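You operate a simulated robot arm through the tools that you are given. There is no shell and no other tool.

You run a simulated robot arm. Do the job below in one go: nothing can be reset, and whatever is moved stays where it is left.

## Task
Gauge the bore of the green cover: GO to the GOOD tray, NO GO to REWORK.
Fine: slide back at LOAD.
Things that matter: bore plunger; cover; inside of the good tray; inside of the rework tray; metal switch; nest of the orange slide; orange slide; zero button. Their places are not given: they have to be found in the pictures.

The check looks at the end state, three seconds after you hand in, the way a careful person would. Anything else that was tipped, shoved, dropped, spilled or broken makes it a failure. Lids that push on must go on centred and level and be pressed home; caps that screw on are set level and turned clockwise until they are tight.

## Robot
A 7-joint arm with a two-finger parallel gripper, fixed in place. Base frame: the origin is at the foot of the arm, x ahead of it, y to its left, z up; the work surface is at about z = 0.8. Readings come in m, rad, newtons and seconds.
Its first joint turns from -2.601 to 2.601 rad. Payload 3.43 kg.
The tool frame sits at the grasp point between the pads (the TCP): z along the fingers, y along the line on which they close. The tips reach 0.03 m beyond it. Largest opening 0.094 m; finger width 0.028, thickness 0.01; the body of the gripper, 0.05 by 0.096 m, starts 0.055 m behind the TCP.
Orientation is that of the tool frame in the base frame, as a unit quaternion [w, x, y, z]. With the fingers straight down and closing along the base's y, the tool's x points along the base's -x, its y along +y and its z along -z.

## Interface
- The arm moves only by the tool send_rows. Its argument "plan" is one flat list of numbers, 6 for each row, row after row: the shift along the tool's x, y, z in m, then the turn, a rotation vector about the tool's x, y, z in rad. In form: [dx, dy, dz, rx, ry, rz, dx, dy, dz, rx, ry, rz, ...]. A call has 1 to 20 rows; each row is the pose to reach, as a shift and turn from the pose commanded when the call began, along the tool's axes at that moment. "hand" is the opening, from 0 (shut) to 1 (fully open), set as the call begins (left out, the last holds). Rows are played at 5 a second. More than 0.05 m and 0.15 rad between two rows, or a gripper value outside its range, and nothing of the call is played. A pose out of reach is approached as far as the arm can. The call stops where the force on the tool passes 90 N (or 10 N more than at its start, if that is more) or the arm is blocked; 0.2 s more then pass. Each finger travels about 0.045 m/s and halts on what it meets, pressing with about 21 N; the grip force reading is that of the motor and also rises with nothing between the fingers. The clock runs only during rows and for 0.2 s after the last one: add rows that repeat a pose to give the fingers time. It gives the time, the measured TCP pose, the force on the tool (base axes), the opening and the grip force at its end, in the units of the frame above (readings bear some noise), with the torque about the TCP (base axes, N m) and any sound that the robot's microphone picked up.
- Cameras (640 x 400 px; columns grow to the right, rows downward): "scene" is fixed at [0.4003, -0.6506, 1.5476]; the picture's right is [0.94, -0.34, 0.00], its down [-0.11, -0.31, -0.95] and it looks along [0.32, 0.89, -0.33] (base axes); focal length 350 px, centre (320, 200). "wrist" rides on the gripper at [0.076, 0.014, -0.102] in the tool frame; the picture's right is [-0.18, 0.98, 0.00], its down [-0.75, -0.14, -0.64] and it looks along [-0.63, -0.12, 0.77] (tool axes); focal length 243 px, centre (320, 200).
- camera(camera): a new picture of that camera. The clock stands still meanwhile.
- probe_pixels(camera, pixels): for up to 12 pixels [column, row] of the newest picture of that camera ("zoom" is the newest enlarged one), the place [x, y, z] in the base frame of the surface seen there, good to about 0.002 m. The clock stands still meanwhile.
- zoom(camera, box): a new picture of the part [left, top, right, bottom] of that camera's present view, enlarged. The clock stands still meanwhile.
- job_done(): hands the job in; it is judged then, once.

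Open the gripper and draw the arm clear of the work before you hand the job in, unless the task says otherwise.

The tools are called after "Request:" as name(argument=value, ...) on one line, values as JSON. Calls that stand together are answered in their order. send_rows: Moves the arm, as the interface text tells. Its arguments: {"type":"object","properties":{"plan":{"type":"array"},"hand":{"type":"number"}},"required":["plan"]} The other tools are called the same way: camera (camera) takes a picture; probe_pixels (camera, pixels) gives the place of the surface under pixels of a picture; zoom (camera, box) takes an enlarged picture of a part of a camera's view; job_done () hands the job in.

At the start:

```text
time: 0.0
tcp_pos: [0.596, 0.7872, 1.2467]
tool_rot: [-0.001, 0.0, 1.0, 0.001]
ft_force: [1.0, 1.3, 0.1]
wrist_torque: [0.01, 0.01, 0.01]
finger_gap: 0.0941
gripper_force: 0.0
```

scene: 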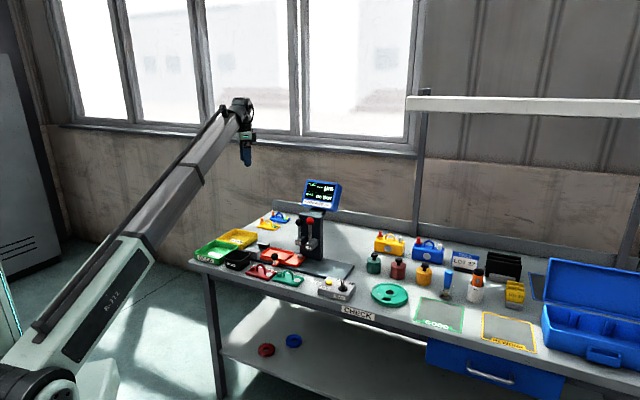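
wrist: 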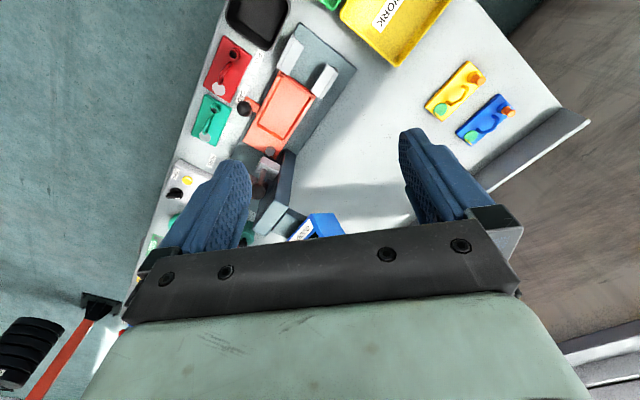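

The scene picture shows a bench with a gauge station near (310,240), trays near (215,250) and (238,238), a green round part at (390,293). I zoom in to see the details.

Request:
zoom(camera="scene", box=[190, 170, 370, 310])

Request:
zoom(camera="scene", box=[350, 210, 560, 370])

Request:
zoom(camera="wrist", box=[140, 0, 460, 260])

```text
2.86 times, centred on (280, 240) of scene
```

zoom: 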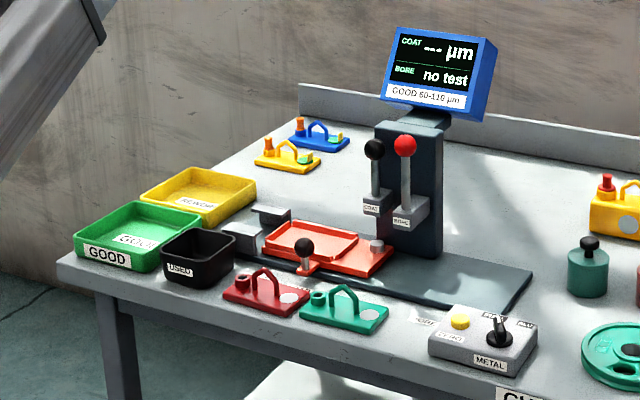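

```text
2.50 times, centred on (455, 290) of scene
```

zoom: 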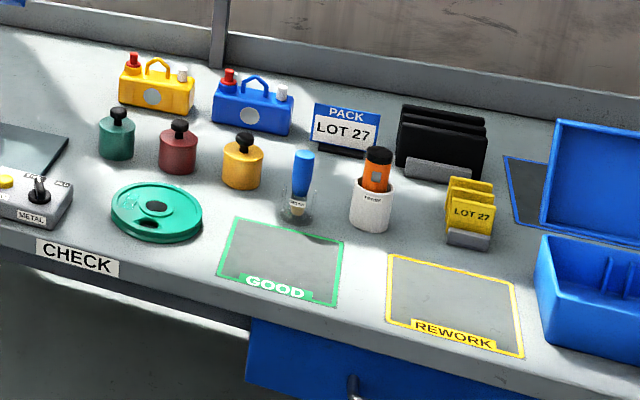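

```text
1.54 times, centred on (300, 130) of wrist
```

zoom: 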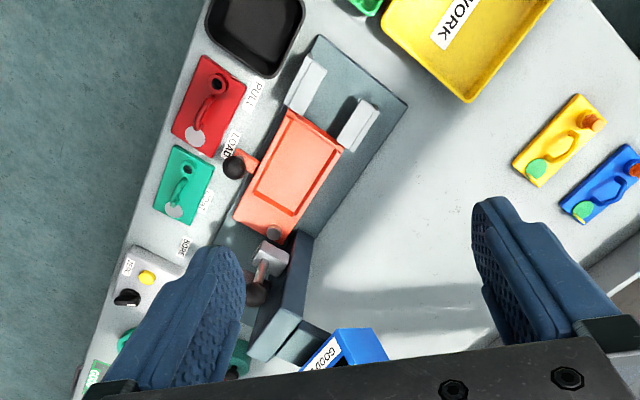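

I look closer at the station: the slide, the switch box, the display and the two covers at the bench's front.

Request:
zoom(camera="scene", box=[295, 170, 350, 205])

Request:
zoom(camera="scene", box=[300, 265, 370, 310])

Request:
zoom(camera="scene", box=[240, 230, 340, 292])

Request:
zoom(camera="scene", box=[280, 200, 360, 250])

Request:
zoom(camera="wrist", box=[150, 0, 350, 130])

Request:
zoom(camera="wrist", box=[130, 80, 300, 240])

```text
11.43 times, centred on (322, 188) of scene
```

zoom: 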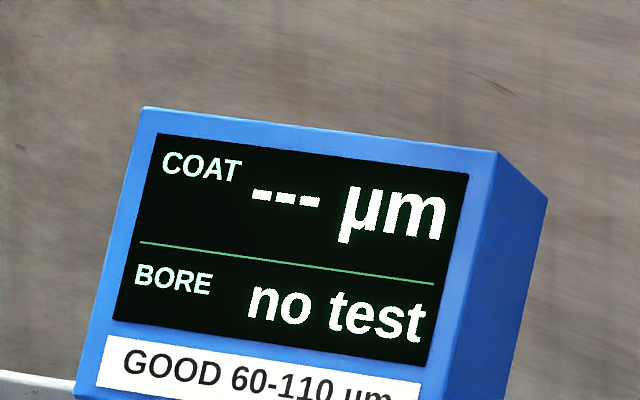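

```text
8.89 times, centred on (335, 288) of scene
```

zoom: 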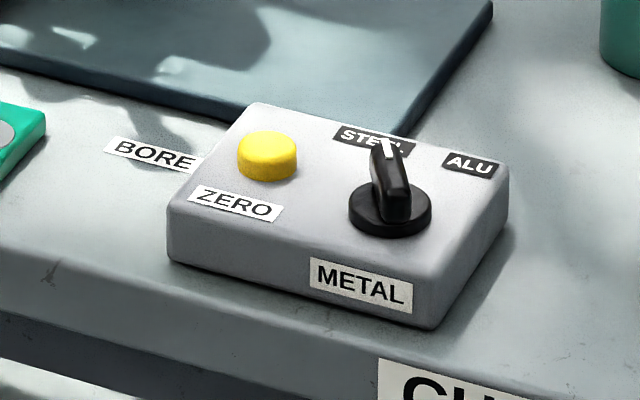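

```text
6.40 times, centred on (290, 261) of scene
```

zoom: 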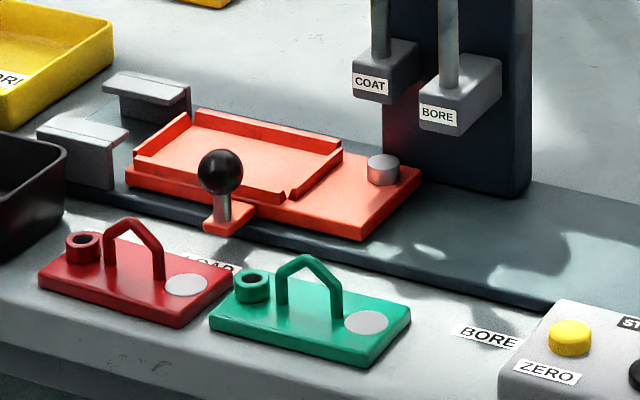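

```text
8.00 times, centred on (320, 225) of scene
```

zoom: 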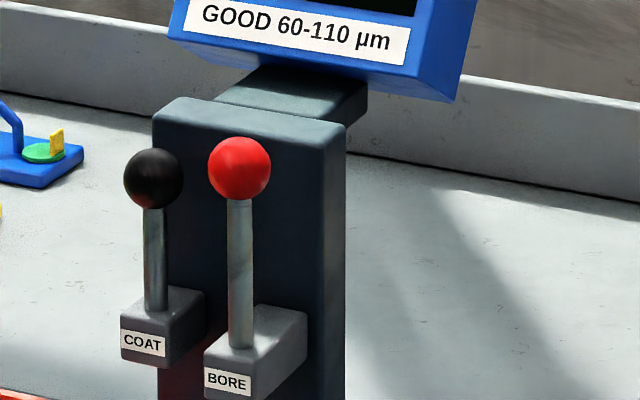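

```text
3.08 times, centred on (250, 65) of wrist
```

zoom: 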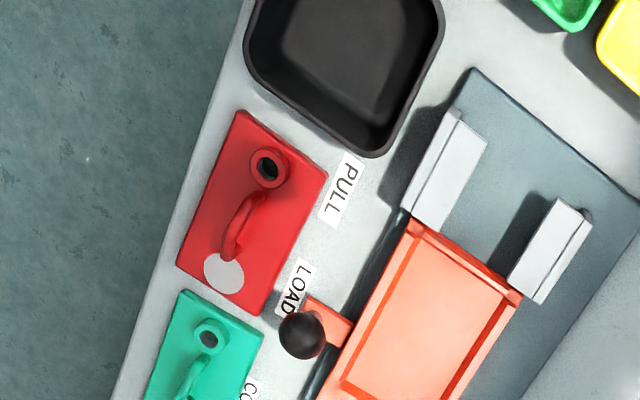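

```text
2.50 times, centred on (215, 160) of wrist
```

zoom: 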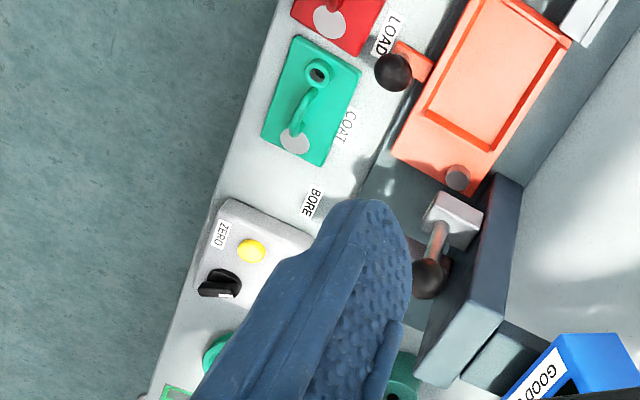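

The newest zoom shows the green cover at zoom px about (310,100), the slide at (470,100), the BORE label at (312,203). I probe key points for the layout.

Request:
probe_pixels(camera="zoom", pixels=[[317, 72], [295, 141], [293, 36], [359, 72], [318, 164], [263, 131], [395, 70], [458, 178], [252, 251], [470, 60], [312, 203], [455, 215]])

Request:
probe_pixels(camera="scene", pixels=[[294, 222], [310, 220], [299, 242], [309, 246], [315, 250], [304, 247], [325, 260], [306, 233], [308, 236], [330, 262], [220, 250], [238, 238]])

```text
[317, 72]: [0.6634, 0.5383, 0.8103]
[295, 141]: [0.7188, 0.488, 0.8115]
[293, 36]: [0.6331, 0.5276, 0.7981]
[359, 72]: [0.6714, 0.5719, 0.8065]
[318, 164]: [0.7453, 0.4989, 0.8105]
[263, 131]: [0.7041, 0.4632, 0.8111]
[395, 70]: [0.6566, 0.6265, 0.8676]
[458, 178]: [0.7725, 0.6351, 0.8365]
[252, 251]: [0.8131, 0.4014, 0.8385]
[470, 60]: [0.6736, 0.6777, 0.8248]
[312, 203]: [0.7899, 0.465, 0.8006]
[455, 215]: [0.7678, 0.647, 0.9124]
```

```text
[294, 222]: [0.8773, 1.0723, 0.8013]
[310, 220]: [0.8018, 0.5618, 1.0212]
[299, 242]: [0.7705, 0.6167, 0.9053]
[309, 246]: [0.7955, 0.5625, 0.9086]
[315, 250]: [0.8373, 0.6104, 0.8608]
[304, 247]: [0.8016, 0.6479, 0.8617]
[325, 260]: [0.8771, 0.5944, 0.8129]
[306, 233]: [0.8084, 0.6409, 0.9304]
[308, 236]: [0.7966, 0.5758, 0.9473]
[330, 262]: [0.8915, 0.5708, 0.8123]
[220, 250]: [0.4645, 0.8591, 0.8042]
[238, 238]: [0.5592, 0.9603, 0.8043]
```

Cover and slide lie along a direction of about -43° in the base frame. I take a zoom of the scene to probe edges of the base plate, trays and plungers more precisely.

Request:
zoom(camera="scene", box=[190, 220, 300, 290])

Request:
probe_pixels(camera="zoom", pixels=[[25, 228], [130, 255], [300, 170], [135, 200], [205, 100], [380, 105], [290, 55], [270, 115], [35, 180], [100, 145], [165, 160], [215, 285]])

```text
5.71 times, centred on (245, 255) of scene
```

zoom: 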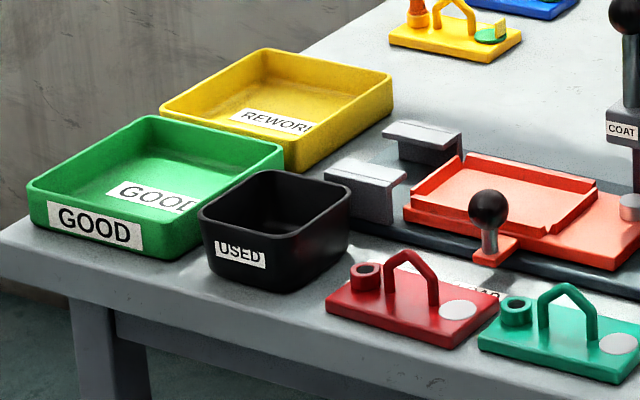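

```text
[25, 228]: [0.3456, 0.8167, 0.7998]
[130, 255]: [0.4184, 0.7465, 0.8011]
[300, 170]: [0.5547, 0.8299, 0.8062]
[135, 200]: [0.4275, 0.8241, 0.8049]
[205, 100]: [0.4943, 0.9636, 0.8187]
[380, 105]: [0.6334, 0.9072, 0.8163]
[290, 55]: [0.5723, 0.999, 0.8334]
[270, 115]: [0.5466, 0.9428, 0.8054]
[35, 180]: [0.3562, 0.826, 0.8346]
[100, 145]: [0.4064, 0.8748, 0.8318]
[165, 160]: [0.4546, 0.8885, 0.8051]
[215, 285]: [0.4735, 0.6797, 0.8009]
```

The bench is clear under (0.51, 0.70) at z 1.1 (tallest thing there is the slide knob at 0.87). I turn the tool 45° so the fingers close across the covers, and move to a viewing pose.

Request:
send_rows(plan=[0.0143, -0.0145, 0.0245, 0, 0, 0.1309, 0.0287, -0.029, 0.049, 0, 0, 0.2618, 0.043, -0.0435, 0.0735, 0, 0, 0.3927, 0.0573, -0.058, 0.098, 0, 0, 0.5236, 0.0717, -0.0725, 0.1225, 0, 0, 0.6545, 0.086, -0.087, 0.147, 0, 0, 0.7854], hand=1)

Request:
camera(camera="wrist")

Request:
camera(camera="scene")

```text
time: 1.4
tcp_pos: [0.5101, 0.6996, 1.0997]
tool_rot: [0.0, 0.383, 0.924, 0.0]
ft_force: [1.0, 0.0, -1.0]
wrist_torque: [-0.05, 0.02, -0.01]
finger_gap: 0.0939
gripper_force: 0.1
```

```text
taken
```

wrist: 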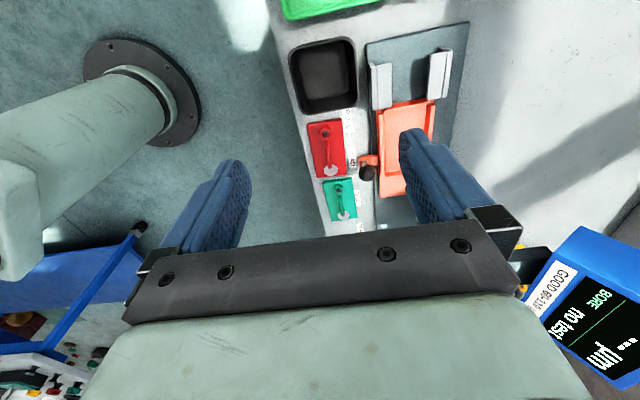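

```text
taken
```

scene: 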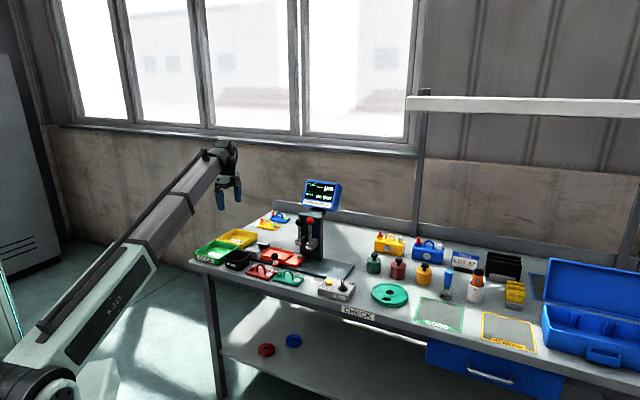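

The wrist view now shows the covers at (325,150) and (340,200), the slide at (400,140). I zoom into this area for exact geometry.

Request:
zoom(camera="wrist", box=[280, 20, 480, 140])

Request:
zoom(camera="wrist", box=[295, 100, 455, 240])

Request:
probe_pixels(camera="zoom", pixels=[[122, 272], [227, 265], [250, 415], [178, 310], [196, 395], [285, 60], [330, 175], [335, 385], [450, 380], [298, 270], [245, 160], [100, 170]])

```text
3.20 times, centred on (380, 80) of wrist
```

zoom: 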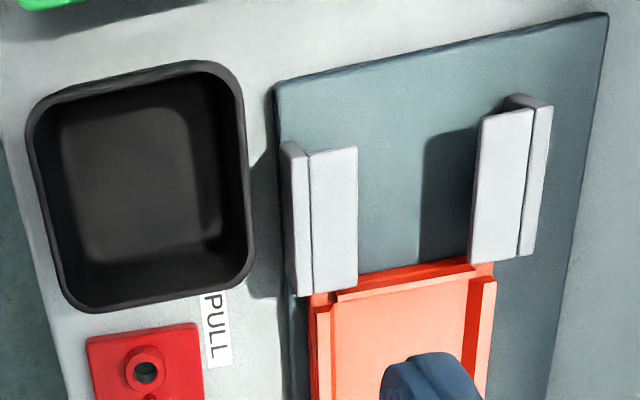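

```text
2.86 times, centred on (375, 170) of wrist
```

zoom: 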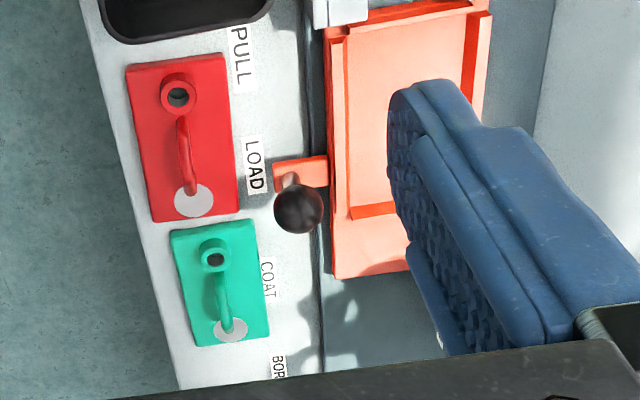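

```text
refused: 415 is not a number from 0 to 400
```

In the newest zoom the green cover spans (170,230)-(270,345), bore (214,256), pad (231,328), slide knob (298,208). I probe those.

Request:
probe_pixels(camera="zoom", pixels=[[172, 232], [256, 220], [268, 338], [194, 345], [222, 244], [231, 328], [298, 208], [335, 180], [325, 40], [333, 278], [395, 208], [350, 40]])

Request:
probe_pixels(camera="zoom", pixels=[[222, 290], [217, 300], [229, 295], [178, 95], [128, 70], [227, 56], [254, 168], [240, 55], [268, 280], [280, 365], [370, 120], [340, 100]])

```text
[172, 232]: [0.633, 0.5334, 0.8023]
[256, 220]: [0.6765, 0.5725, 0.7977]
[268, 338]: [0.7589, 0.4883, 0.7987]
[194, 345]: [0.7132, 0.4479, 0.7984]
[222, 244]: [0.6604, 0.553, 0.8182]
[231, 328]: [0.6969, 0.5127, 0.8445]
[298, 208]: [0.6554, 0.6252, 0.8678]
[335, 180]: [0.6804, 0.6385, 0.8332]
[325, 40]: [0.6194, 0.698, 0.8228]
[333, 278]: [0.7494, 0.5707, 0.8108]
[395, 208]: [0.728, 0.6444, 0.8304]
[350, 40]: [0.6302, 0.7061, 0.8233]
```

```text
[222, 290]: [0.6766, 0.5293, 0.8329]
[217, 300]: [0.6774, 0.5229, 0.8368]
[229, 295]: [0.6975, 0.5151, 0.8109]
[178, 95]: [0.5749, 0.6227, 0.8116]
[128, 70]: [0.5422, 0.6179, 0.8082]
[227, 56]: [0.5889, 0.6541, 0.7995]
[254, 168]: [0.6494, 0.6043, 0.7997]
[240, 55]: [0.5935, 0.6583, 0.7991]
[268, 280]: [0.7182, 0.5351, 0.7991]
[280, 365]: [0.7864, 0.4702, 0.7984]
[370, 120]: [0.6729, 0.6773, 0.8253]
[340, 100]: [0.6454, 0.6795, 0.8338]
```

The labels give LOAD at about (0.649,0.604), COAT (0.718,0.535), BORE (0.788,0.468), so the slide runs at -45°. I zoom the scene on the plungers and the slide to measure them.

Request:
zoom(camera="scene", box=[285, 210, 335, 260])

Request:
probe_pixels(camera="zoom", pixels=[[195, 90], [300, 80], [195, 150], [300, 170], [180, 265], [280, 310], [320, 270], [220, 260], [350, 60], [250, 40], [225, 350], [330, 355]])

```text
8.00 times, centred on (310, 235) of scene
```

zoom: 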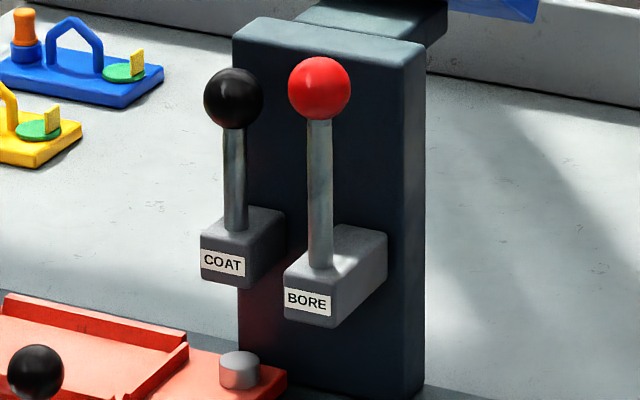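

```text
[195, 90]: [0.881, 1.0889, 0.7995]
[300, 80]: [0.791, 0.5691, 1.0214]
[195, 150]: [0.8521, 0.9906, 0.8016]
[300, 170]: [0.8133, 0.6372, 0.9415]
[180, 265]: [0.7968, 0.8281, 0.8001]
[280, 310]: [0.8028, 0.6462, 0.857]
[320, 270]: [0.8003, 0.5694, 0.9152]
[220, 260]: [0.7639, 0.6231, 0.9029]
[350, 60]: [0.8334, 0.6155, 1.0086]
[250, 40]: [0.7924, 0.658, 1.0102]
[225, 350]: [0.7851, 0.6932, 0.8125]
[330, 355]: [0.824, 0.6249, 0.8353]
```

I probe the ball, rod and block points proper in the same zoom: red ball (319,88), rod (320,200), BORE block (310,300), black ball (233,98), disc (240,358).

Request:
probe_pixels(camera="zoom", pixels=[[319, 88], [319, 62], [319, 115], [320, 150], [320, 230], [310, 302], [233, 98], [234, 180], [240, 358], [240, 375], [325, 320], [380, 200]])

Request:
probe_pixels(camera="zoom", pixels=[[370, 265], [385, 235], [330, 320], [290, 310], [345, 240], [300, 30], [420, 45], [235, 30], [35, 370], [140, 345], [60, 300], [185, 345]])

```text
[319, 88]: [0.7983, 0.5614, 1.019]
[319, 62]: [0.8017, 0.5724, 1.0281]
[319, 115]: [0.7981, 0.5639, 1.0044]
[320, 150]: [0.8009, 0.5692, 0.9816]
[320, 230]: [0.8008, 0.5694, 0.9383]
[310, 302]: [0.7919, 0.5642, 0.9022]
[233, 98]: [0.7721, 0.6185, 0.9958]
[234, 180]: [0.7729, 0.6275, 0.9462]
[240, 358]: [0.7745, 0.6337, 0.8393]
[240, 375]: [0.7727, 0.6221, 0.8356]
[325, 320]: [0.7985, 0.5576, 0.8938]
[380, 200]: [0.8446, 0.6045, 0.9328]
```

```text
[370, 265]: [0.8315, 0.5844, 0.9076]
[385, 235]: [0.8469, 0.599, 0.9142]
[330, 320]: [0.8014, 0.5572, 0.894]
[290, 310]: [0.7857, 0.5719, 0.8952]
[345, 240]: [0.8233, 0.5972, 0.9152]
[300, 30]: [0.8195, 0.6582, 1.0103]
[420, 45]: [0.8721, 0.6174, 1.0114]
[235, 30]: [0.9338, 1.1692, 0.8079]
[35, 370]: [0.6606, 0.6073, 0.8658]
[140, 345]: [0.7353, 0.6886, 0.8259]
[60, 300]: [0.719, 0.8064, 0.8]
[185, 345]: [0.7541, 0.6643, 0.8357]
```

The red BORE ball is centred near (0.803,0.575,1.013), its rod straight above the BORE block; the reference disc sits below COAT. The green cover's handle peaks near (0.697,0.513,0.845). I move to hover above it at z 0.95.

Request:
send_rows(plan=[-0.0331, -0.0003, 0.0187, 0, 0, 0, -0.0662, -0.0006, 0.0374, 0, 0, 0, -0.0993, -0.001, 0.0561, 0, 0, 0, -0.1324, -0.0013, 0.0748, 0, 0, 0, -0.1655, -0.0016, 0.0935, 0, 0, 0, -0.1986, -0.002, 0.1122, 0, 0, 0, -0.2317, -0.0023, 0.1309, 0, 0, 0, -0.2648, -0.0026, 0.1497, 0, 0, 0], hand=1)

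Request:
camera(camera="wrist")

Request:
zoom(camera="scene", box=[230, 180, 370, 300])

```text
time: 3.2
tcp_pos: [0.6947, 0.5103, 0.9483]
tool_rot: [0.0, 0.383, 0.924, 0.0]
ft_force: [-0.7, 0.5, 0.1]
wrist_torque: [-0.01, 0.01, -0.01]
finger_gap: 0.0937
gripper_force: 0.1
```

```text
taken
```

wrist: 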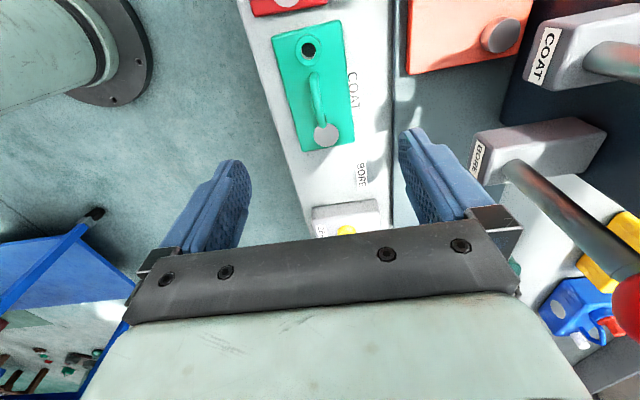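

```text
3.33 times, centred on (300, 240) of scene
```

zoom: 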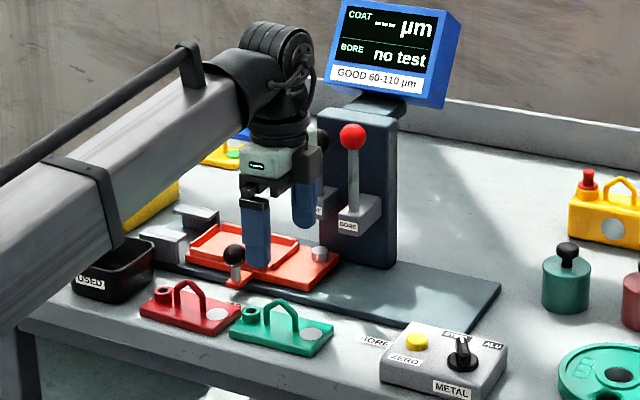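

The wrist view shows the green cover straight below at (318,80) with its handle from (310,75) to (325,130). I zoom and probe for precise handle position and yaw.

Request:
zoom(camera="wrist", box=[250, 0, 410, 180])

Request:
zoom(camera="wrist", box=[260, 10, 380, 160])

```text
2.22 times, centred on (330, 90) of wrist
```

zoom: 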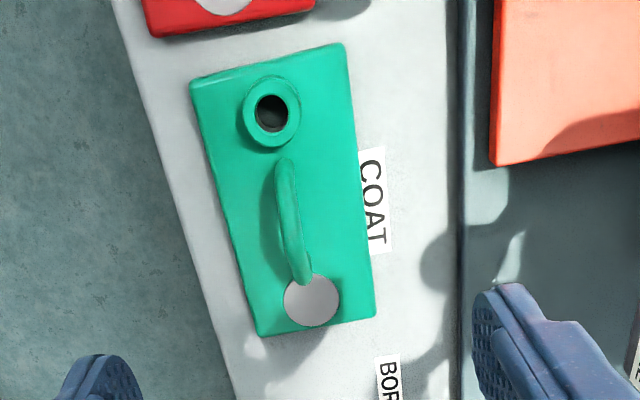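

```text
2.67 times, centred on (320, 85) of wrist
```

zoom: 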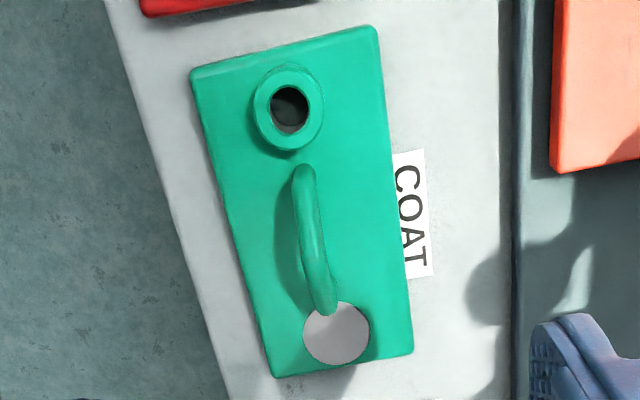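

Request:
probe_pixels(camera="zoom", pixels=[[194, 76], [373, 32], [408, 350], [274, 373], [303, 172], [308, 220], [317, 265], [322, 300], [336, 333], [288, 70], [290, 145], [288, 108]])

Request:
probe_pixels(camera="zoom", pixels=[[260, 110], [318, 110], [300, 190], [313, 240], [320, 285], [250, 200], [370, 200], [395, 30], [413, 215], [560, 165], [505, 60], [515, 260]])

```text
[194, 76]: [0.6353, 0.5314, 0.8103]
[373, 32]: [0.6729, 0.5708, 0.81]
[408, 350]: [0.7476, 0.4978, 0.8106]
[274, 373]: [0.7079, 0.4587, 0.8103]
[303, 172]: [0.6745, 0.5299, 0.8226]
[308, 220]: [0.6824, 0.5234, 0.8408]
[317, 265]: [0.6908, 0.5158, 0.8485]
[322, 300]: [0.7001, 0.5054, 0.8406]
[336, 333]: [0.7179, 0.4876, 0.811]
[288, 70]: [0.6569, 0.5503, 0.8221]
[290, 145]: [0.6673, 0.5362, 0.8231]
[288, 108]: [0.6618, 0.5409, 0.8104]
```

```text
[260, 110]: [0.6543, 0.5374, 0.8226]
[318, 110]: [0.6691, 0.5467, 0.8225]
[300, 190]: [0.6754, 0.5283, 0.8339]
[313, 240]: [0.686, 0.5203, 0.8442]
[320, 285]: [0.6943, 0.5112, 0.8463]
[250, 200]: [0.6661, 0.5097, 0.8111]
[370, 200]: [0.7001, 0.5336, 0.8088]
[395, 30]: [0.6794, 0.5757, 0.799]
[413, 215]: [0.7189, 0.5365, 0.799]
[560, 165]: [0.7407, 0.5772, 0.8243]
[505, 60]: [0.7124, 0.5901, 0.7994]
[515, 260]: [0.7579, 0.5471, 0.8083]
```

Cover corners give its centre (0.691,0.515), top at 0.810, yaw -45°; handle peaks at 0.8485 and the boss top at 0.8226 stands clear of the fingers. I go down over the handle to z 0.844 with the gripper open.

Request:
send_rows(plan=[0.0058, 0.0004, 0.0, 0, 0, 0, 0.0058, 0.0004, 0.03, 0, 0, 0, 0.0058, 0.0004, 0.06, 0, 0, 0, 0.0058, 0.0004, 0.085, 0, 0, 0, 0.0058, 0.0004, 0.1043, 0, 0, 0, 0.0058, 0.0004, 0.1043, 0, 0, 0], hand=1)

Request:
camera(camera="wrist")

Request:
zoom(camera="scene", box=[250, 230, 330, 295])

```text
time: 4.6
tcp_pos: [0.6917, 0.5162, 0.8453]
tool_rot: [0.0, 0.383, 0.924, 0.0]
ft_force: [-0.6, 1.1, -0.8]
wrist_torque: [0.08, 0.0, 0.0]
finger_gap: 0.0944
gripper_force: 0.0
```

```text
taken
```

wrist: 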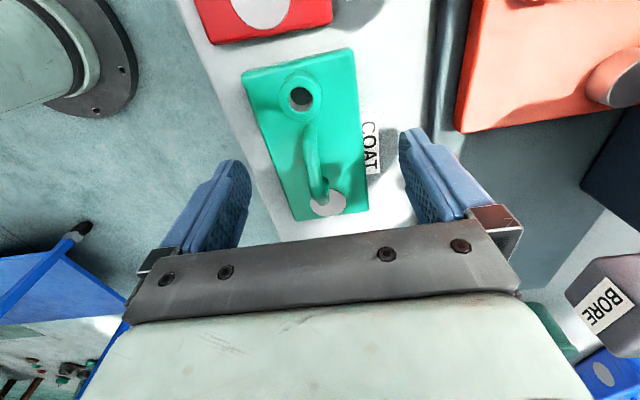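

```text
6.15 times, centred on (290, 262) of scene
```

zoom: 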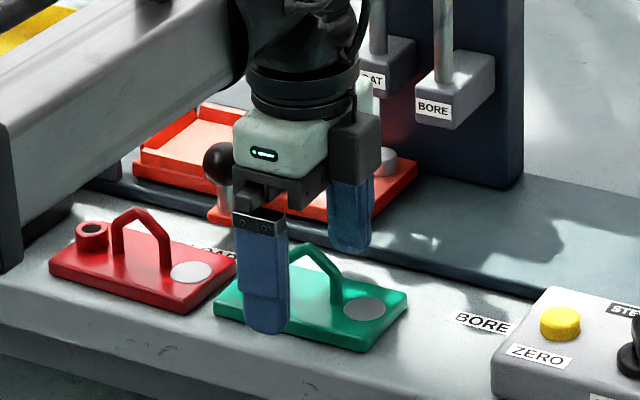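

The fingers straddle the handle (tips at left (245,190) and right (405,170), handle between). I close the gripper and hold for the fingers to arrive.

Request:
send_rows(plan=[0, 0, 0, 0, 0, 0, 0, 0, 0, 0, 0, 0, 0, 0, 0, 0, 0, 0, 0, 0, 0, 0, 0, 0, 0, 0, 0, 0, 0, 0, 0, 0, 0, 0, 0, 0, 0, 0, 0, 0, 0, 0, 0, 0, 0, 0, 0, 0], hand=0)

Request:
camera(camera="wrist")

```text
time: 6.4
tcp_pos: [0.6916, 0.5157, 0.8467]
tool_rot: [0.0, 0.383, 0.924, 0.001]
ft_force: [1.9, -4.3, 15.6]
wrist_torque: [-0.17, -0.09, 0.32]
finger_gap: 0.0087
gripper_force: 20.9
```

```text
taken
```

wrist: 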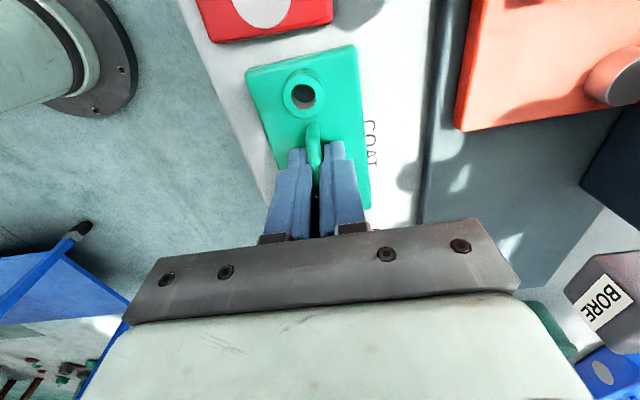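

The grip holds the handle (gap 8.7 mm, 21 N). I check the display box's extent, as the wrist will pass near it over the nest.

Request:
zoom(camera="scene", box=[280, 165, 360, 225])

Request:
probe_pixels(camera="zoom", pixels=[[185, 130], [490, 160], [430, 390], [175, 355], [140, 345], [415, 350], [345, 95], [470, 110], [190, 105], [480, 350], [300, 250], [200, 110]])

```text
6.67 times, centred on (320, 195) of scene
```

zoom: 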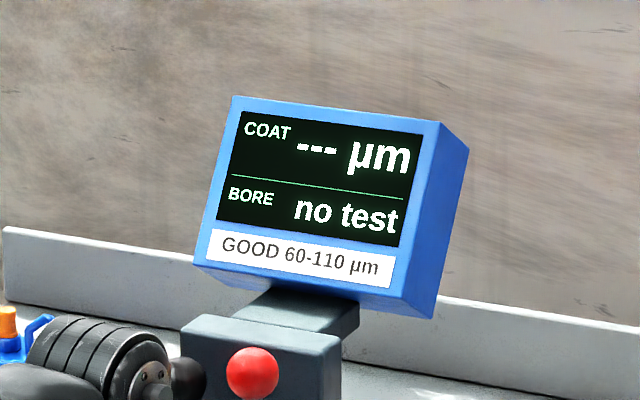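

```text
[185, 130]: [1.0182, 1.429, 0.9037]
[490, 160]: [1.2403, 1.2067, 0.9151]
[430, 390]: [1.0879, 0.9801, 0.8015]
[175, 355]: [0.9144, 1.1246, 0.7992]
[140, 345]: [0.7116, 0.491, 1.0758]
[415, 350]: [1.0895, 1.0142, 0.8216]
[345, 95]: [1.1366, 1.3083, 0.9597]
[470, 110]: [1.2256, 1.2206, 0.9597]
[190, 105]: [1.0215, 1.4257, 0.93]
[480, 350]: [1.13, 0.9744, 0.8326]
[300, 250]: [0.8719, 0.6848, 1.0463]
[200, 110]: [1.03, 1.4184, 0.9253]
```

Request:
probe_pixels(camera="zoom", pixels=[[236, 102], [434, 128], [400, 300], [200, 258], [240, 290], [425, 312], [462, 150], [440, 290], [190, 322], [330, 345], [300, 290], [130, 340]])

```text
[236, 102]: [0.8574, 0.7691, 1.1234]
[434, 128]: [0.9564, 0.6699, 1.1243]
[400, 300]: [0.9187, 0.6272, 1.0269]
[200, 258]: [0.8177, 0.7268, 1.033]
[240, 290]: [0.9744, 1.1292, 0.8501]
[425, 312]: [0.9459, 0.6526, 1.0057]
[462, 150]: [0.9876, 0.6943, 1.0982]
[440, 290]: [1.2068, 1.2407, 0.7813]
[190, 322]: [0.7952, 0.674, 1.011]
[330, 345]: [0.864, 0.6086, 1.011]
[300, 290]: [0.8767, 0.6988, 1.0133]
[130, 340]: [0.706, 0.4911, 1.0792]
```

The display front lies at about 9 cm behind the slide line and the column well right of the nest, so there is room. I lift the cover 0.13 m straight up, then shift along the bench toward the nest's column.

Request:
send_rows(plan=[0, 0, -0.01, 0, 0, 0, 0, 0, -0.03, 0, 0, 0, 0, 0, -0.055, 0, 0, 0, 0, 0, -0.08, 0, 0, 0, 0, 0, -0.105, 0, 0, 0, 0, 0, -0.13, 0, 0, 0, 0.025, 0, -0.13, 0, 0, 0, 0.05, 0, -0.13, 0, 0, 0, 0.075, 0, -0.13, 0, 0, 0, 0.09, 0, -0.13, 0, 0, 0, 0.09, 0, -0.13, 0, 0, 0], hand=0)

Request:
camera(camera="wrist")

Request:
zoom(camera="scene", box=[230, 180, 350, 295])

```text
time: 8.8
tcp_pos: [0.6279, 0.5792, 0.9738]
tool_rot: [0.0, 0.382, 0.924, 0.0]
ft_force: [-0.7, 0.1, 0.2]
wrist_torque: [-0.03, 0.0, 0.0]
finger_gap: 0.0001
gripper_force: 21.1
```

```text
taken
```

wrist: 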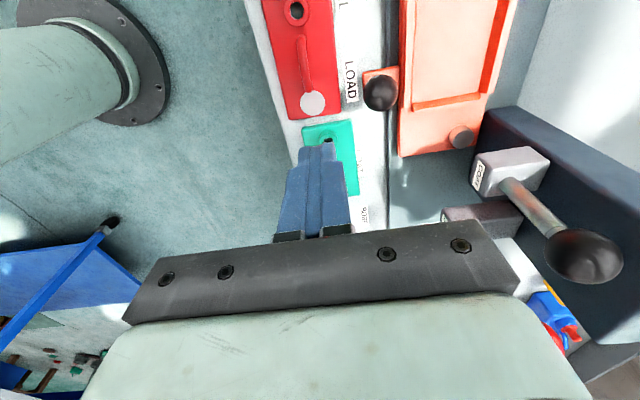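

```text
3.48 times, centred on (290, 238) of scene
```

zoom: 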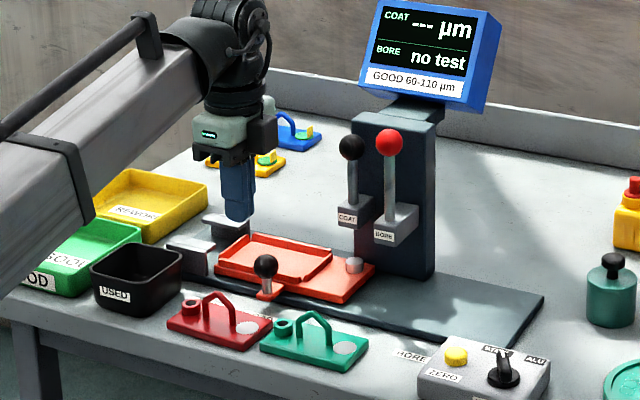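

The reading shows the gap shut at 0.0001, and the wrist picture shows the green cover still on the bench at (330,150): the handle slipped out. I look at the cover's state now.

Request:
zoom(camera="scene", box=[265, 255, 315, 290])

Request:
zoom(camera="wrist", box=[350, 0, 530, 160])

```text
11.43 times, centred on (290, 272) of scene
```

zoom: 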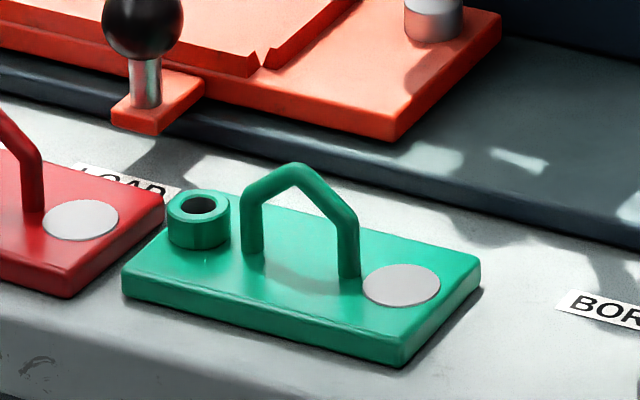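

```text
2.50 times, centred on (440, 80) of wrist
```

zoom: 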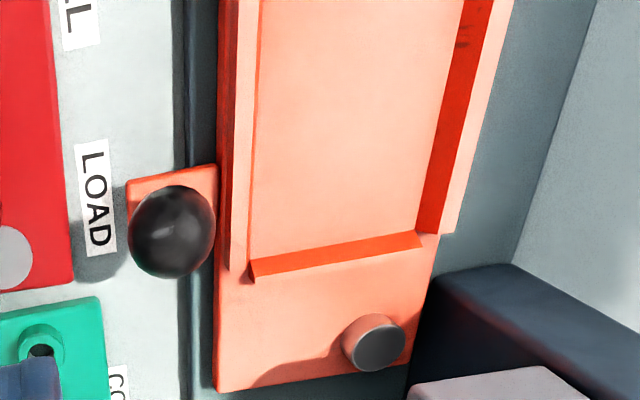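

The cover sits upright and undamaged; the handle is a round bar, house-shaped. The bar slid out of the pads, so I'll grip again lower and aligned with it. First I go back over it, open, and re-measure.

Request:
send_rows(plan=[-0.03, 0, 0.005, 0, 0, 0, -0.06, 0, 0.015, 0, 0, 0, -0.09, 0, 0.025, 0, 0, 0, -0.09, 0, 0.03, 0, 0, 0, -0.09, 0, 0.03, 0, 0, 0], hand=1)

Request:
zoom(camera="wrist", box=[260, 10, 380, 160])

```text
time: 10.0
tcp_pos: [0.692, 0.5166, 0.9441]
tool_rot: [0.0, 0.383, 0.924, 0.0]
ft_force: [0.3, 0.6, 0.0]
wrist_torque: [0.02, -0.02, 0.01]
finger_gap: 0.0941
gripper_force: 0.1
```

```text
2.67 times, centred on (320, 85) of wrist
```

zoom: 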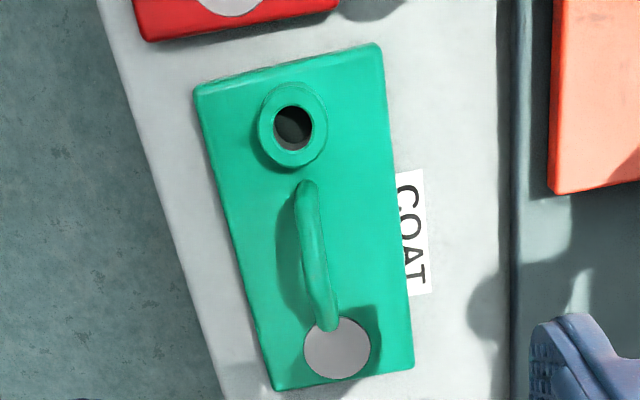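

I probe the cover corners and the handle's bar in this zoom, including its two sides at row 250.

Request:
probe_pixels(camera="zoom", pixels=[[199, 92], [378, 49], [408, 365], [278, 386], [306, 186], [308, 210], [312, 240], [317, 265], [321, 290], [327, 320], [302, 240], [324, 240]])

```text
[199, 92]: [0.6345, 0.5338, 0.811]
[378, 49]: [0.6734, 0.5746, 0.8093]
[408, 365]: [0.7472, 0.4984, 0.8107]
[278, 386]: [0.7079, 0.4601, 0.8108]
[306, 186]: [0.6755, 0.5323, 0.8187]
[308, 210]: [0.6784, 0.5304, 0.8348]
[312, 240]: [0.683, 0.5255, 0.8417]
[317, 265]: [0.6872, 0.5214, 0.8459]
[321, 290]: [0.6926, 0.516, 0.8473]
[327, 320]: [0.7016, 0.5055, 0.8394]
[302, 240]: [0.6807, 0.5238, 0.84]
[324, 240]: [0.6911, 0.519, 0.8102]
```

The handle bar runs exactly along the slide direction at V=0.8545 and my TCP is centred over it. I descend a little lower than before (z about 0.842, tips just above the plate).

Request:
send_rows(plan=[0, 0, 0.03, 0, 0, 0, 0, 0, 0.06, 0, 0, 0, 0, 0, 0.085, 0, 0, 0, 0, 0, 0.098, 0, 0, 0, 0, 0, 0.102, 0, 0, 0, 0, 0, 0.102, 0, 0, 0, 0, 0, 0.102, 0, 0, 0], hand=1)

```text
time: 11.6
tcp_pos: [0.6921, 0.5159, 0.8442]
tool_rot: [0.0, 0.383, 0.924, 0.0]
ft_force: [0.1, 0.4, -0.1]
wrist_torque: [0.0, -0.03, -0.02]
finger_gap: 0.0941
gripper_force: 0.0
```

z reads 0.8442, force about zero. I lower 2 mm more and close to a narrow gap first, then fully, watching the forces.

Request:
send_rows(plan=[0, 0, 0.002, 0, 0, 0, 0, 0, 0.002, 0, 0, 0, 0, 0, 0.002, 0, 0, 0, 0, 0, 0.002, 0, 0, 0, 0, 0, 0.002, 0, 0, 0], hand=0.2)

Request:
zoom(camera="scene", box=[255, 240, 325, 295])

```text
time: 12.8
tcp_pos: [0.6925, 0.516, 0.8412]
tool_rot: [0.001, 0.382, 0.924, 0.0]
ft_force: [-1.0, -0.2, -0.3]
wrist_torque: [-0.09, 0.02, 0.0]
finger_gap: 0.0596
gripper_force: 21.2
```

```text
7.27 times, centred on (290, 268) of scene
```

zoom: 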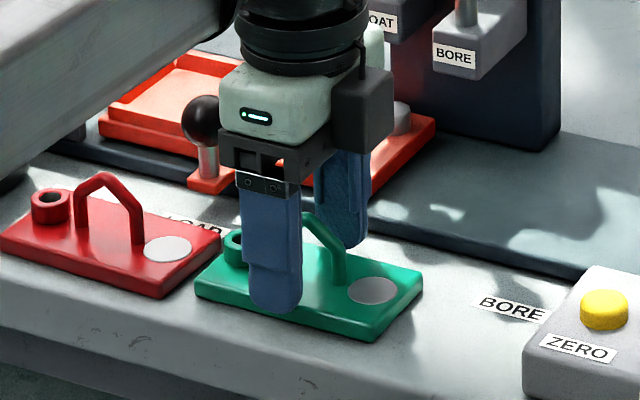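

The fingers stopped at 0.0596 with 21 N: the tips met the plate's sides, so they reach a bit lower than thought. I open again and rise to about z 0.851 before closing.

Request:
send_rows(plan=[0, 0, 0, 0, 0, 0, 0, 0, 0, 0, 0, 0, 0, 0, 0, 0, 0, 0, 0, 0, -0.005, 0, 0, 0, 0, 0, -0.01, 0, 0, 0, 0, 0, -0.01, 0, 0, 0], hand=1)

Request:
zoom(camera="wrist", box=[220, 30, 420, 210])

```text
time: 14.2
tcp_pos: [0.6909, 0.5147, 0.8512]
tool_rot: [-0.001, 0.383, 0.924, -0.001]
ft_force: [0.3, 0.1, 0.2]
wrist_torque: [0.0, -0.02, 0.02]
finger_gap: 0.0942
gripper_force: 0.1
```

```text
2.22 times, centred on (320, 120) of wrist
```

zoom: 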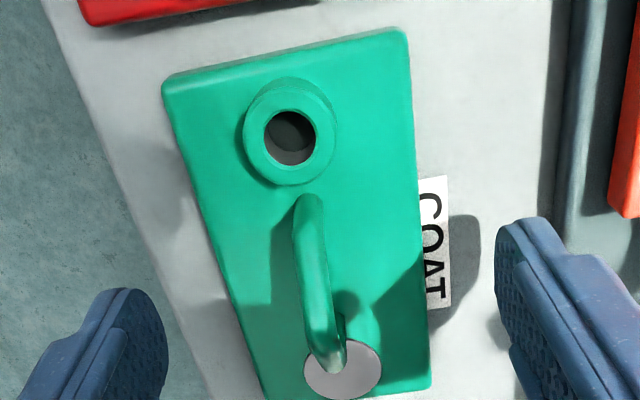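

The cover is still square to the tool, the bar between the fingers. I close fully at this height.

Request:
send_rows(plan=[0, 0, 0, 0, 0, 0, 0, 0, 0, 0, 0, 0, 0, 0, 0, 0, 0, 0, 0, 0, 0, 0, 0, 0, 0, 0, 0, 0, 0, 0, 0, 0, 0, 0, 0, 0, 0, 0, 0, 0, 0, 0], hand=0)

Request:
zoom(camera="wrist", box=[220, 30, 420, 210])

Request:
zoom(camera="scene", box=[255, 240, 325, 295])

```text
time: 15.8
tcp_pos: [0.6922, 0.5167, 0.8518]
tool_rot: [0.0, 0.382, 0.924, 0.0]
ft_force: [-0.2, 0.8, 1.2]
wrist_torque: [-0.02, 0.01, -0.01]
finger_gap: 0.0078
gripper_force: 21.3
```

```text
2.22 times, centred on (320, 120) of wrist
```

zoom: 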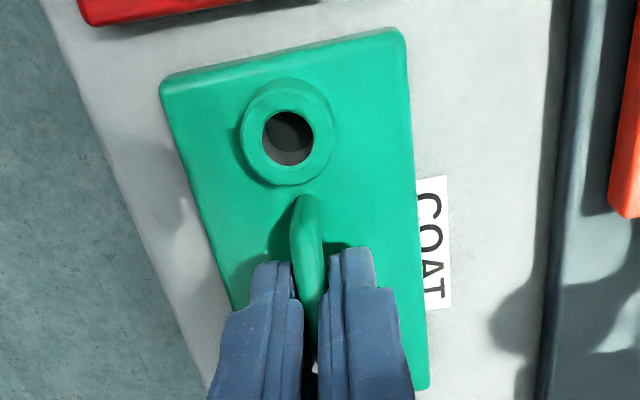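

```text
7.27 times, centred on (290, 268) of scene
```

zoom: 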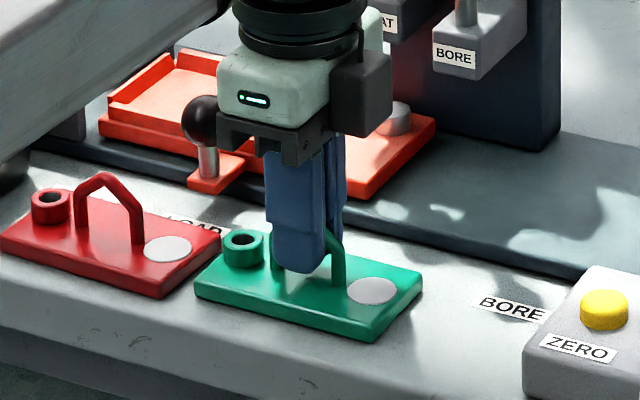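

Gap 7.8 mm with almost no side force: the bar is gripped cleanly. I lift slowly by 2 cm and check the gap.

Request:
send_rows(plan=[0, 0, -0.002, 0, 0, 0, 0, 0, -0.004, 0, 0, 0, 0, 0, -0.007, 0, 0, 0, 0, 0, -0.01, 0, 0, 0, 0, 0, -0.015, 0, 0, 0, 0, 0, -0.02, 0, 0, 0], hand=0)

Request:
zoom(camera="scene", box=[255, 240, 325, 295])

```text
time: 17.2
tcp_pos: [0.691, 0.515, 0.8708]
tool_rot: [0.0, 0.383, 0.924, 0.0]
ft_force: [0.3, 0.5, -3.9]
wrist_torque: [-0.01, 0.0, 0.0]
finger_gap: 0.0078
gripper_force: 20.6
```

```text
7.27 times, centred on (290, 268) of scene
```

zoom: 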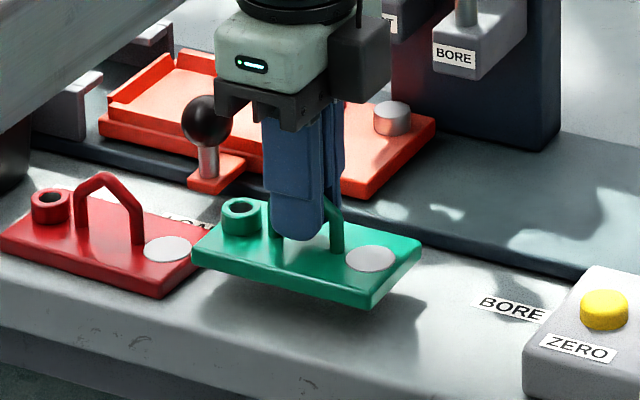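

The cover hangs from the gripper (3.9 N, gap steady). I lift another 10 cm, then shift 8.5 cm toward the PULL side to look at the nest.

Request:
send_rows(plan=[0, 0, -0.015, 0, 0, 0, 0, 0, -0.03, 0, 0, 0, 0, 0, -0.045, 0, 0, 0, 0, 0, -0.06, 0, 0, 0, 0, 0, -0.075, 0, 0, 0, 0, 0, -0.09, 0, 0, 0, 0, 0, -0.1, 0, 0, 0, 0.015, 0, -0.1, 0, 0, 0, 0.03, 0, -0.1, 0, 0, 0, 0.045, 0, -0.1, 0, 0, 0, 0.06, 0, -0.1, 0, 0, 0, 0.075, 0, -0.1, 0, 0, 0, 0.085, 0, -0.1, 0, 0, 0, 0.085, 0, -0.1, 0, 0, 0], hand=0)

Request:
camera(camera="wrist")

Request:
zoom(camera="scene", box=[230, 180, 350, 295])

```text
time: 20.2
tcp_pos: [0.6318, 0.5769, 0.972]
tool_rot: [0.0, 0.383, 0.924, 0.001]
ft_force: [0.3, -0.2, -2.7]
wrist_torque: [0.0, 0.0, -0.01]
finger_gap: 0.0076
gripper_force: 21.3
```

```text
taken
```

wrist: 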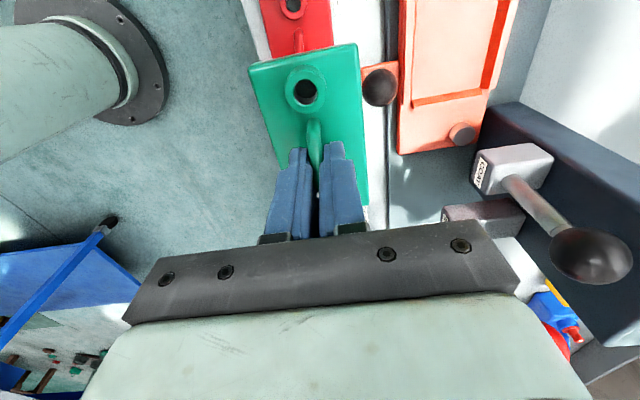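

```text
3.48 times, centred on (290, 238) of scene
```

zoom: 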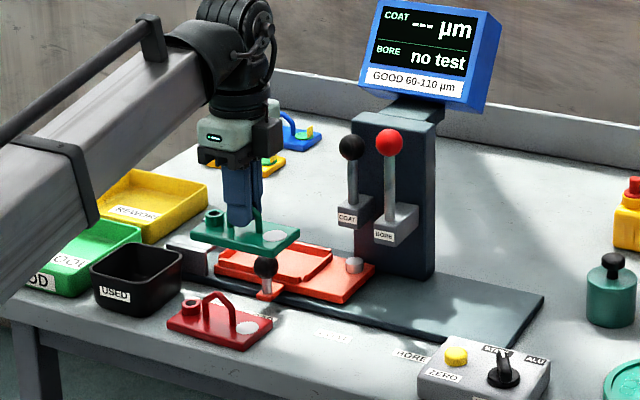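

The nest's far end is cut off at the top of the wrist view. I shift another 6 cm toward PULL at this height to see the whole nest.

Request:
send_rows(plan=[0.015, 0, 0, 0, 0, 0, 0.03, 0, 0, 0, 0, 0, 0.045, 0, 0, 0, 0, 0, 0.06, 0, 0, 0, 0, 0, 0.06, 0, 0, 0, 0, 0], hand=0)

Request:
camera(camera="wrist")

Request:
zoom(camera="wrist", box=[350, 0, 530, 180])

```text
time: 21.4
tcp_pos: [0.5912, 0.6186, 0.9704]
tool_rot: [0.0, 0.383, 0.924, 0.0]
ft_force: [0.2, -0.9, -3.2]
wrist_torque: [0.03, -0.03, -0.02]
finger_gap: 0.008
gripper_force: 20.2
```

```text
taken
```

wrist: 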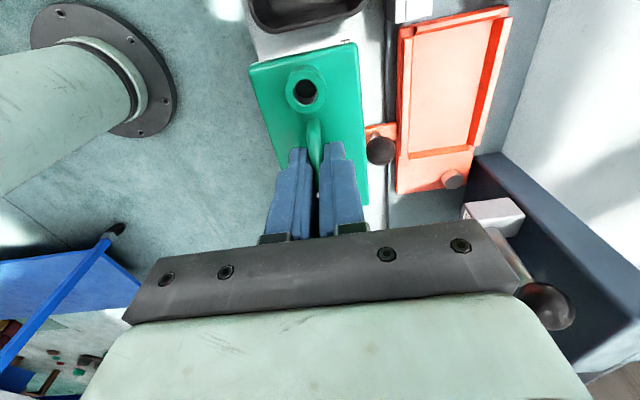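

```text
2.22 times, centred on (440, 90) of wrist
```

zoom: 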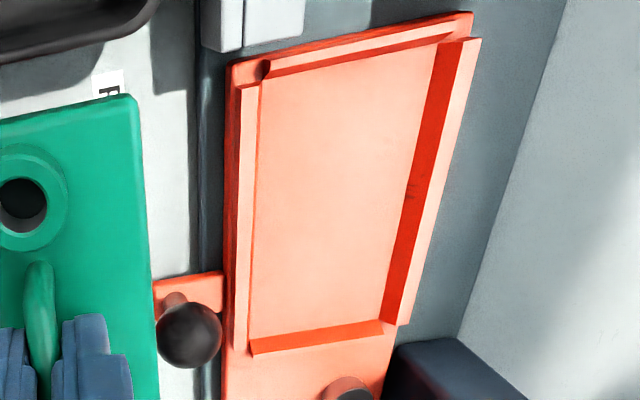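

The whole nest is visible in this zoom: floor corners near (264,80), (436,46), (381,322), (252,342). I probe floor corners and wall tops.

Request:
probe_pixels(camera="zoom", pixels=[[268, 84], [430, 52], [378, 318], [256, 336], [340, 200], [245, 200], [455, 120], [360, 52], [320, 345], [450, 44], [406, 320], [240, 340]])

Request:
probe_pixels(camera="zoom", pixels=[[259, 200], [266, 200], [405, 200], [396, 200], [433, 200], [245, 120], [243, 300], [360, 44], [360, 62], [320, 336], [320, 327], [190, 330]])

```text
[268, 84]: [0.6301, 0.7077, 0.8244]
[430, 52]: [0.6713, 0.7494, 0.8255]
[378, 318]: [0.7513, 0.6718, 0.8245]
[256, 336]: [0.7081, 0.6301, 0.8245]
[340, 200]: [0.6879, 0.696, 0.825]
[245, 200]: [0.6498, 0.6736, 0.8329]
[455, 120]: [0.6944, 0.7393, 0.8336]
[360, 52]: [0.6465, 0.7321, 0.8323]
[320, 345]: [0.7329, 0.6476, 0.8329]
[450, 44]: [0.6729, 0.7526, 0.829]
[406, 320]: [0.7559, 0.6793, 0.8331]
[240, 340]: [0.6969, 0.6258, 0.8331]
```

```text
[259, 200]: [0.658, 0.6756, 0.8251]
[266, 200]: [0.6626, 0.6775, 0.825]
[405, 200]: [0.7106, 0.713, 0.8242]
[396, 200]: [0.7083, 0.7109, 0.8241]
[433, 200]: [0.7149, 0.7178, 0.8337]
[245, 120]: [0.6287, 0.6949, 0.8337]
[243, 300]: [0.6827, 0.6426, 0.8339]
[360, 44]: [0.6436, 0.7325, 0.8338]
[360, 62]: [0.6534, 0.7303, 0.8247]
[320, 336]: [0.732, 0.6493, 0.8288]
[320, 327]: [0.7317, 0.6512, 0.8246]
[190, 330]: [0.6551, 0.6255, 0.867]
```

The nest floor (z 0.825) is about 115 x 65 mm with its centre near U=0.0005, V=0.975. Now I measure the held cover in the same pose, to get the relative shift.

Request:
zoom(camera="wrist", box=[220, 20, 420, 220])

Request:
zoom(camera="wrist", box=[235, 30, 385, 150])

```text
2.00 times, centred on (320, 120) of wrist
```

zoom: 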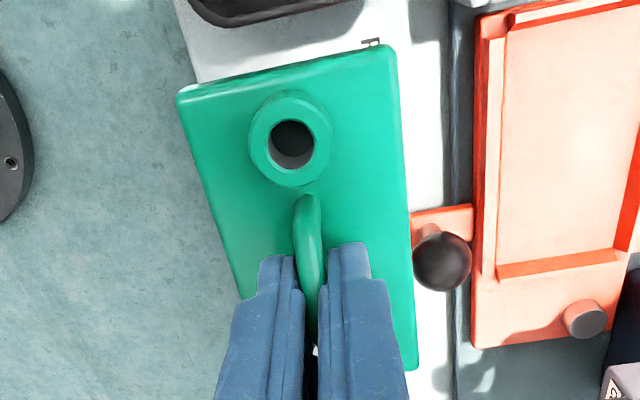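

```text
3.33 times, centred on (310, 90) of wrist
```

zoom: 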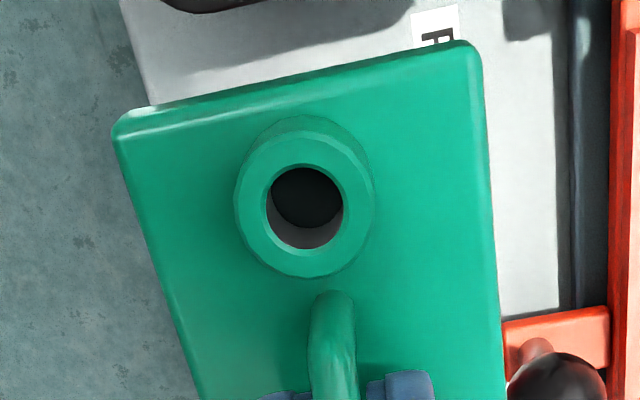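

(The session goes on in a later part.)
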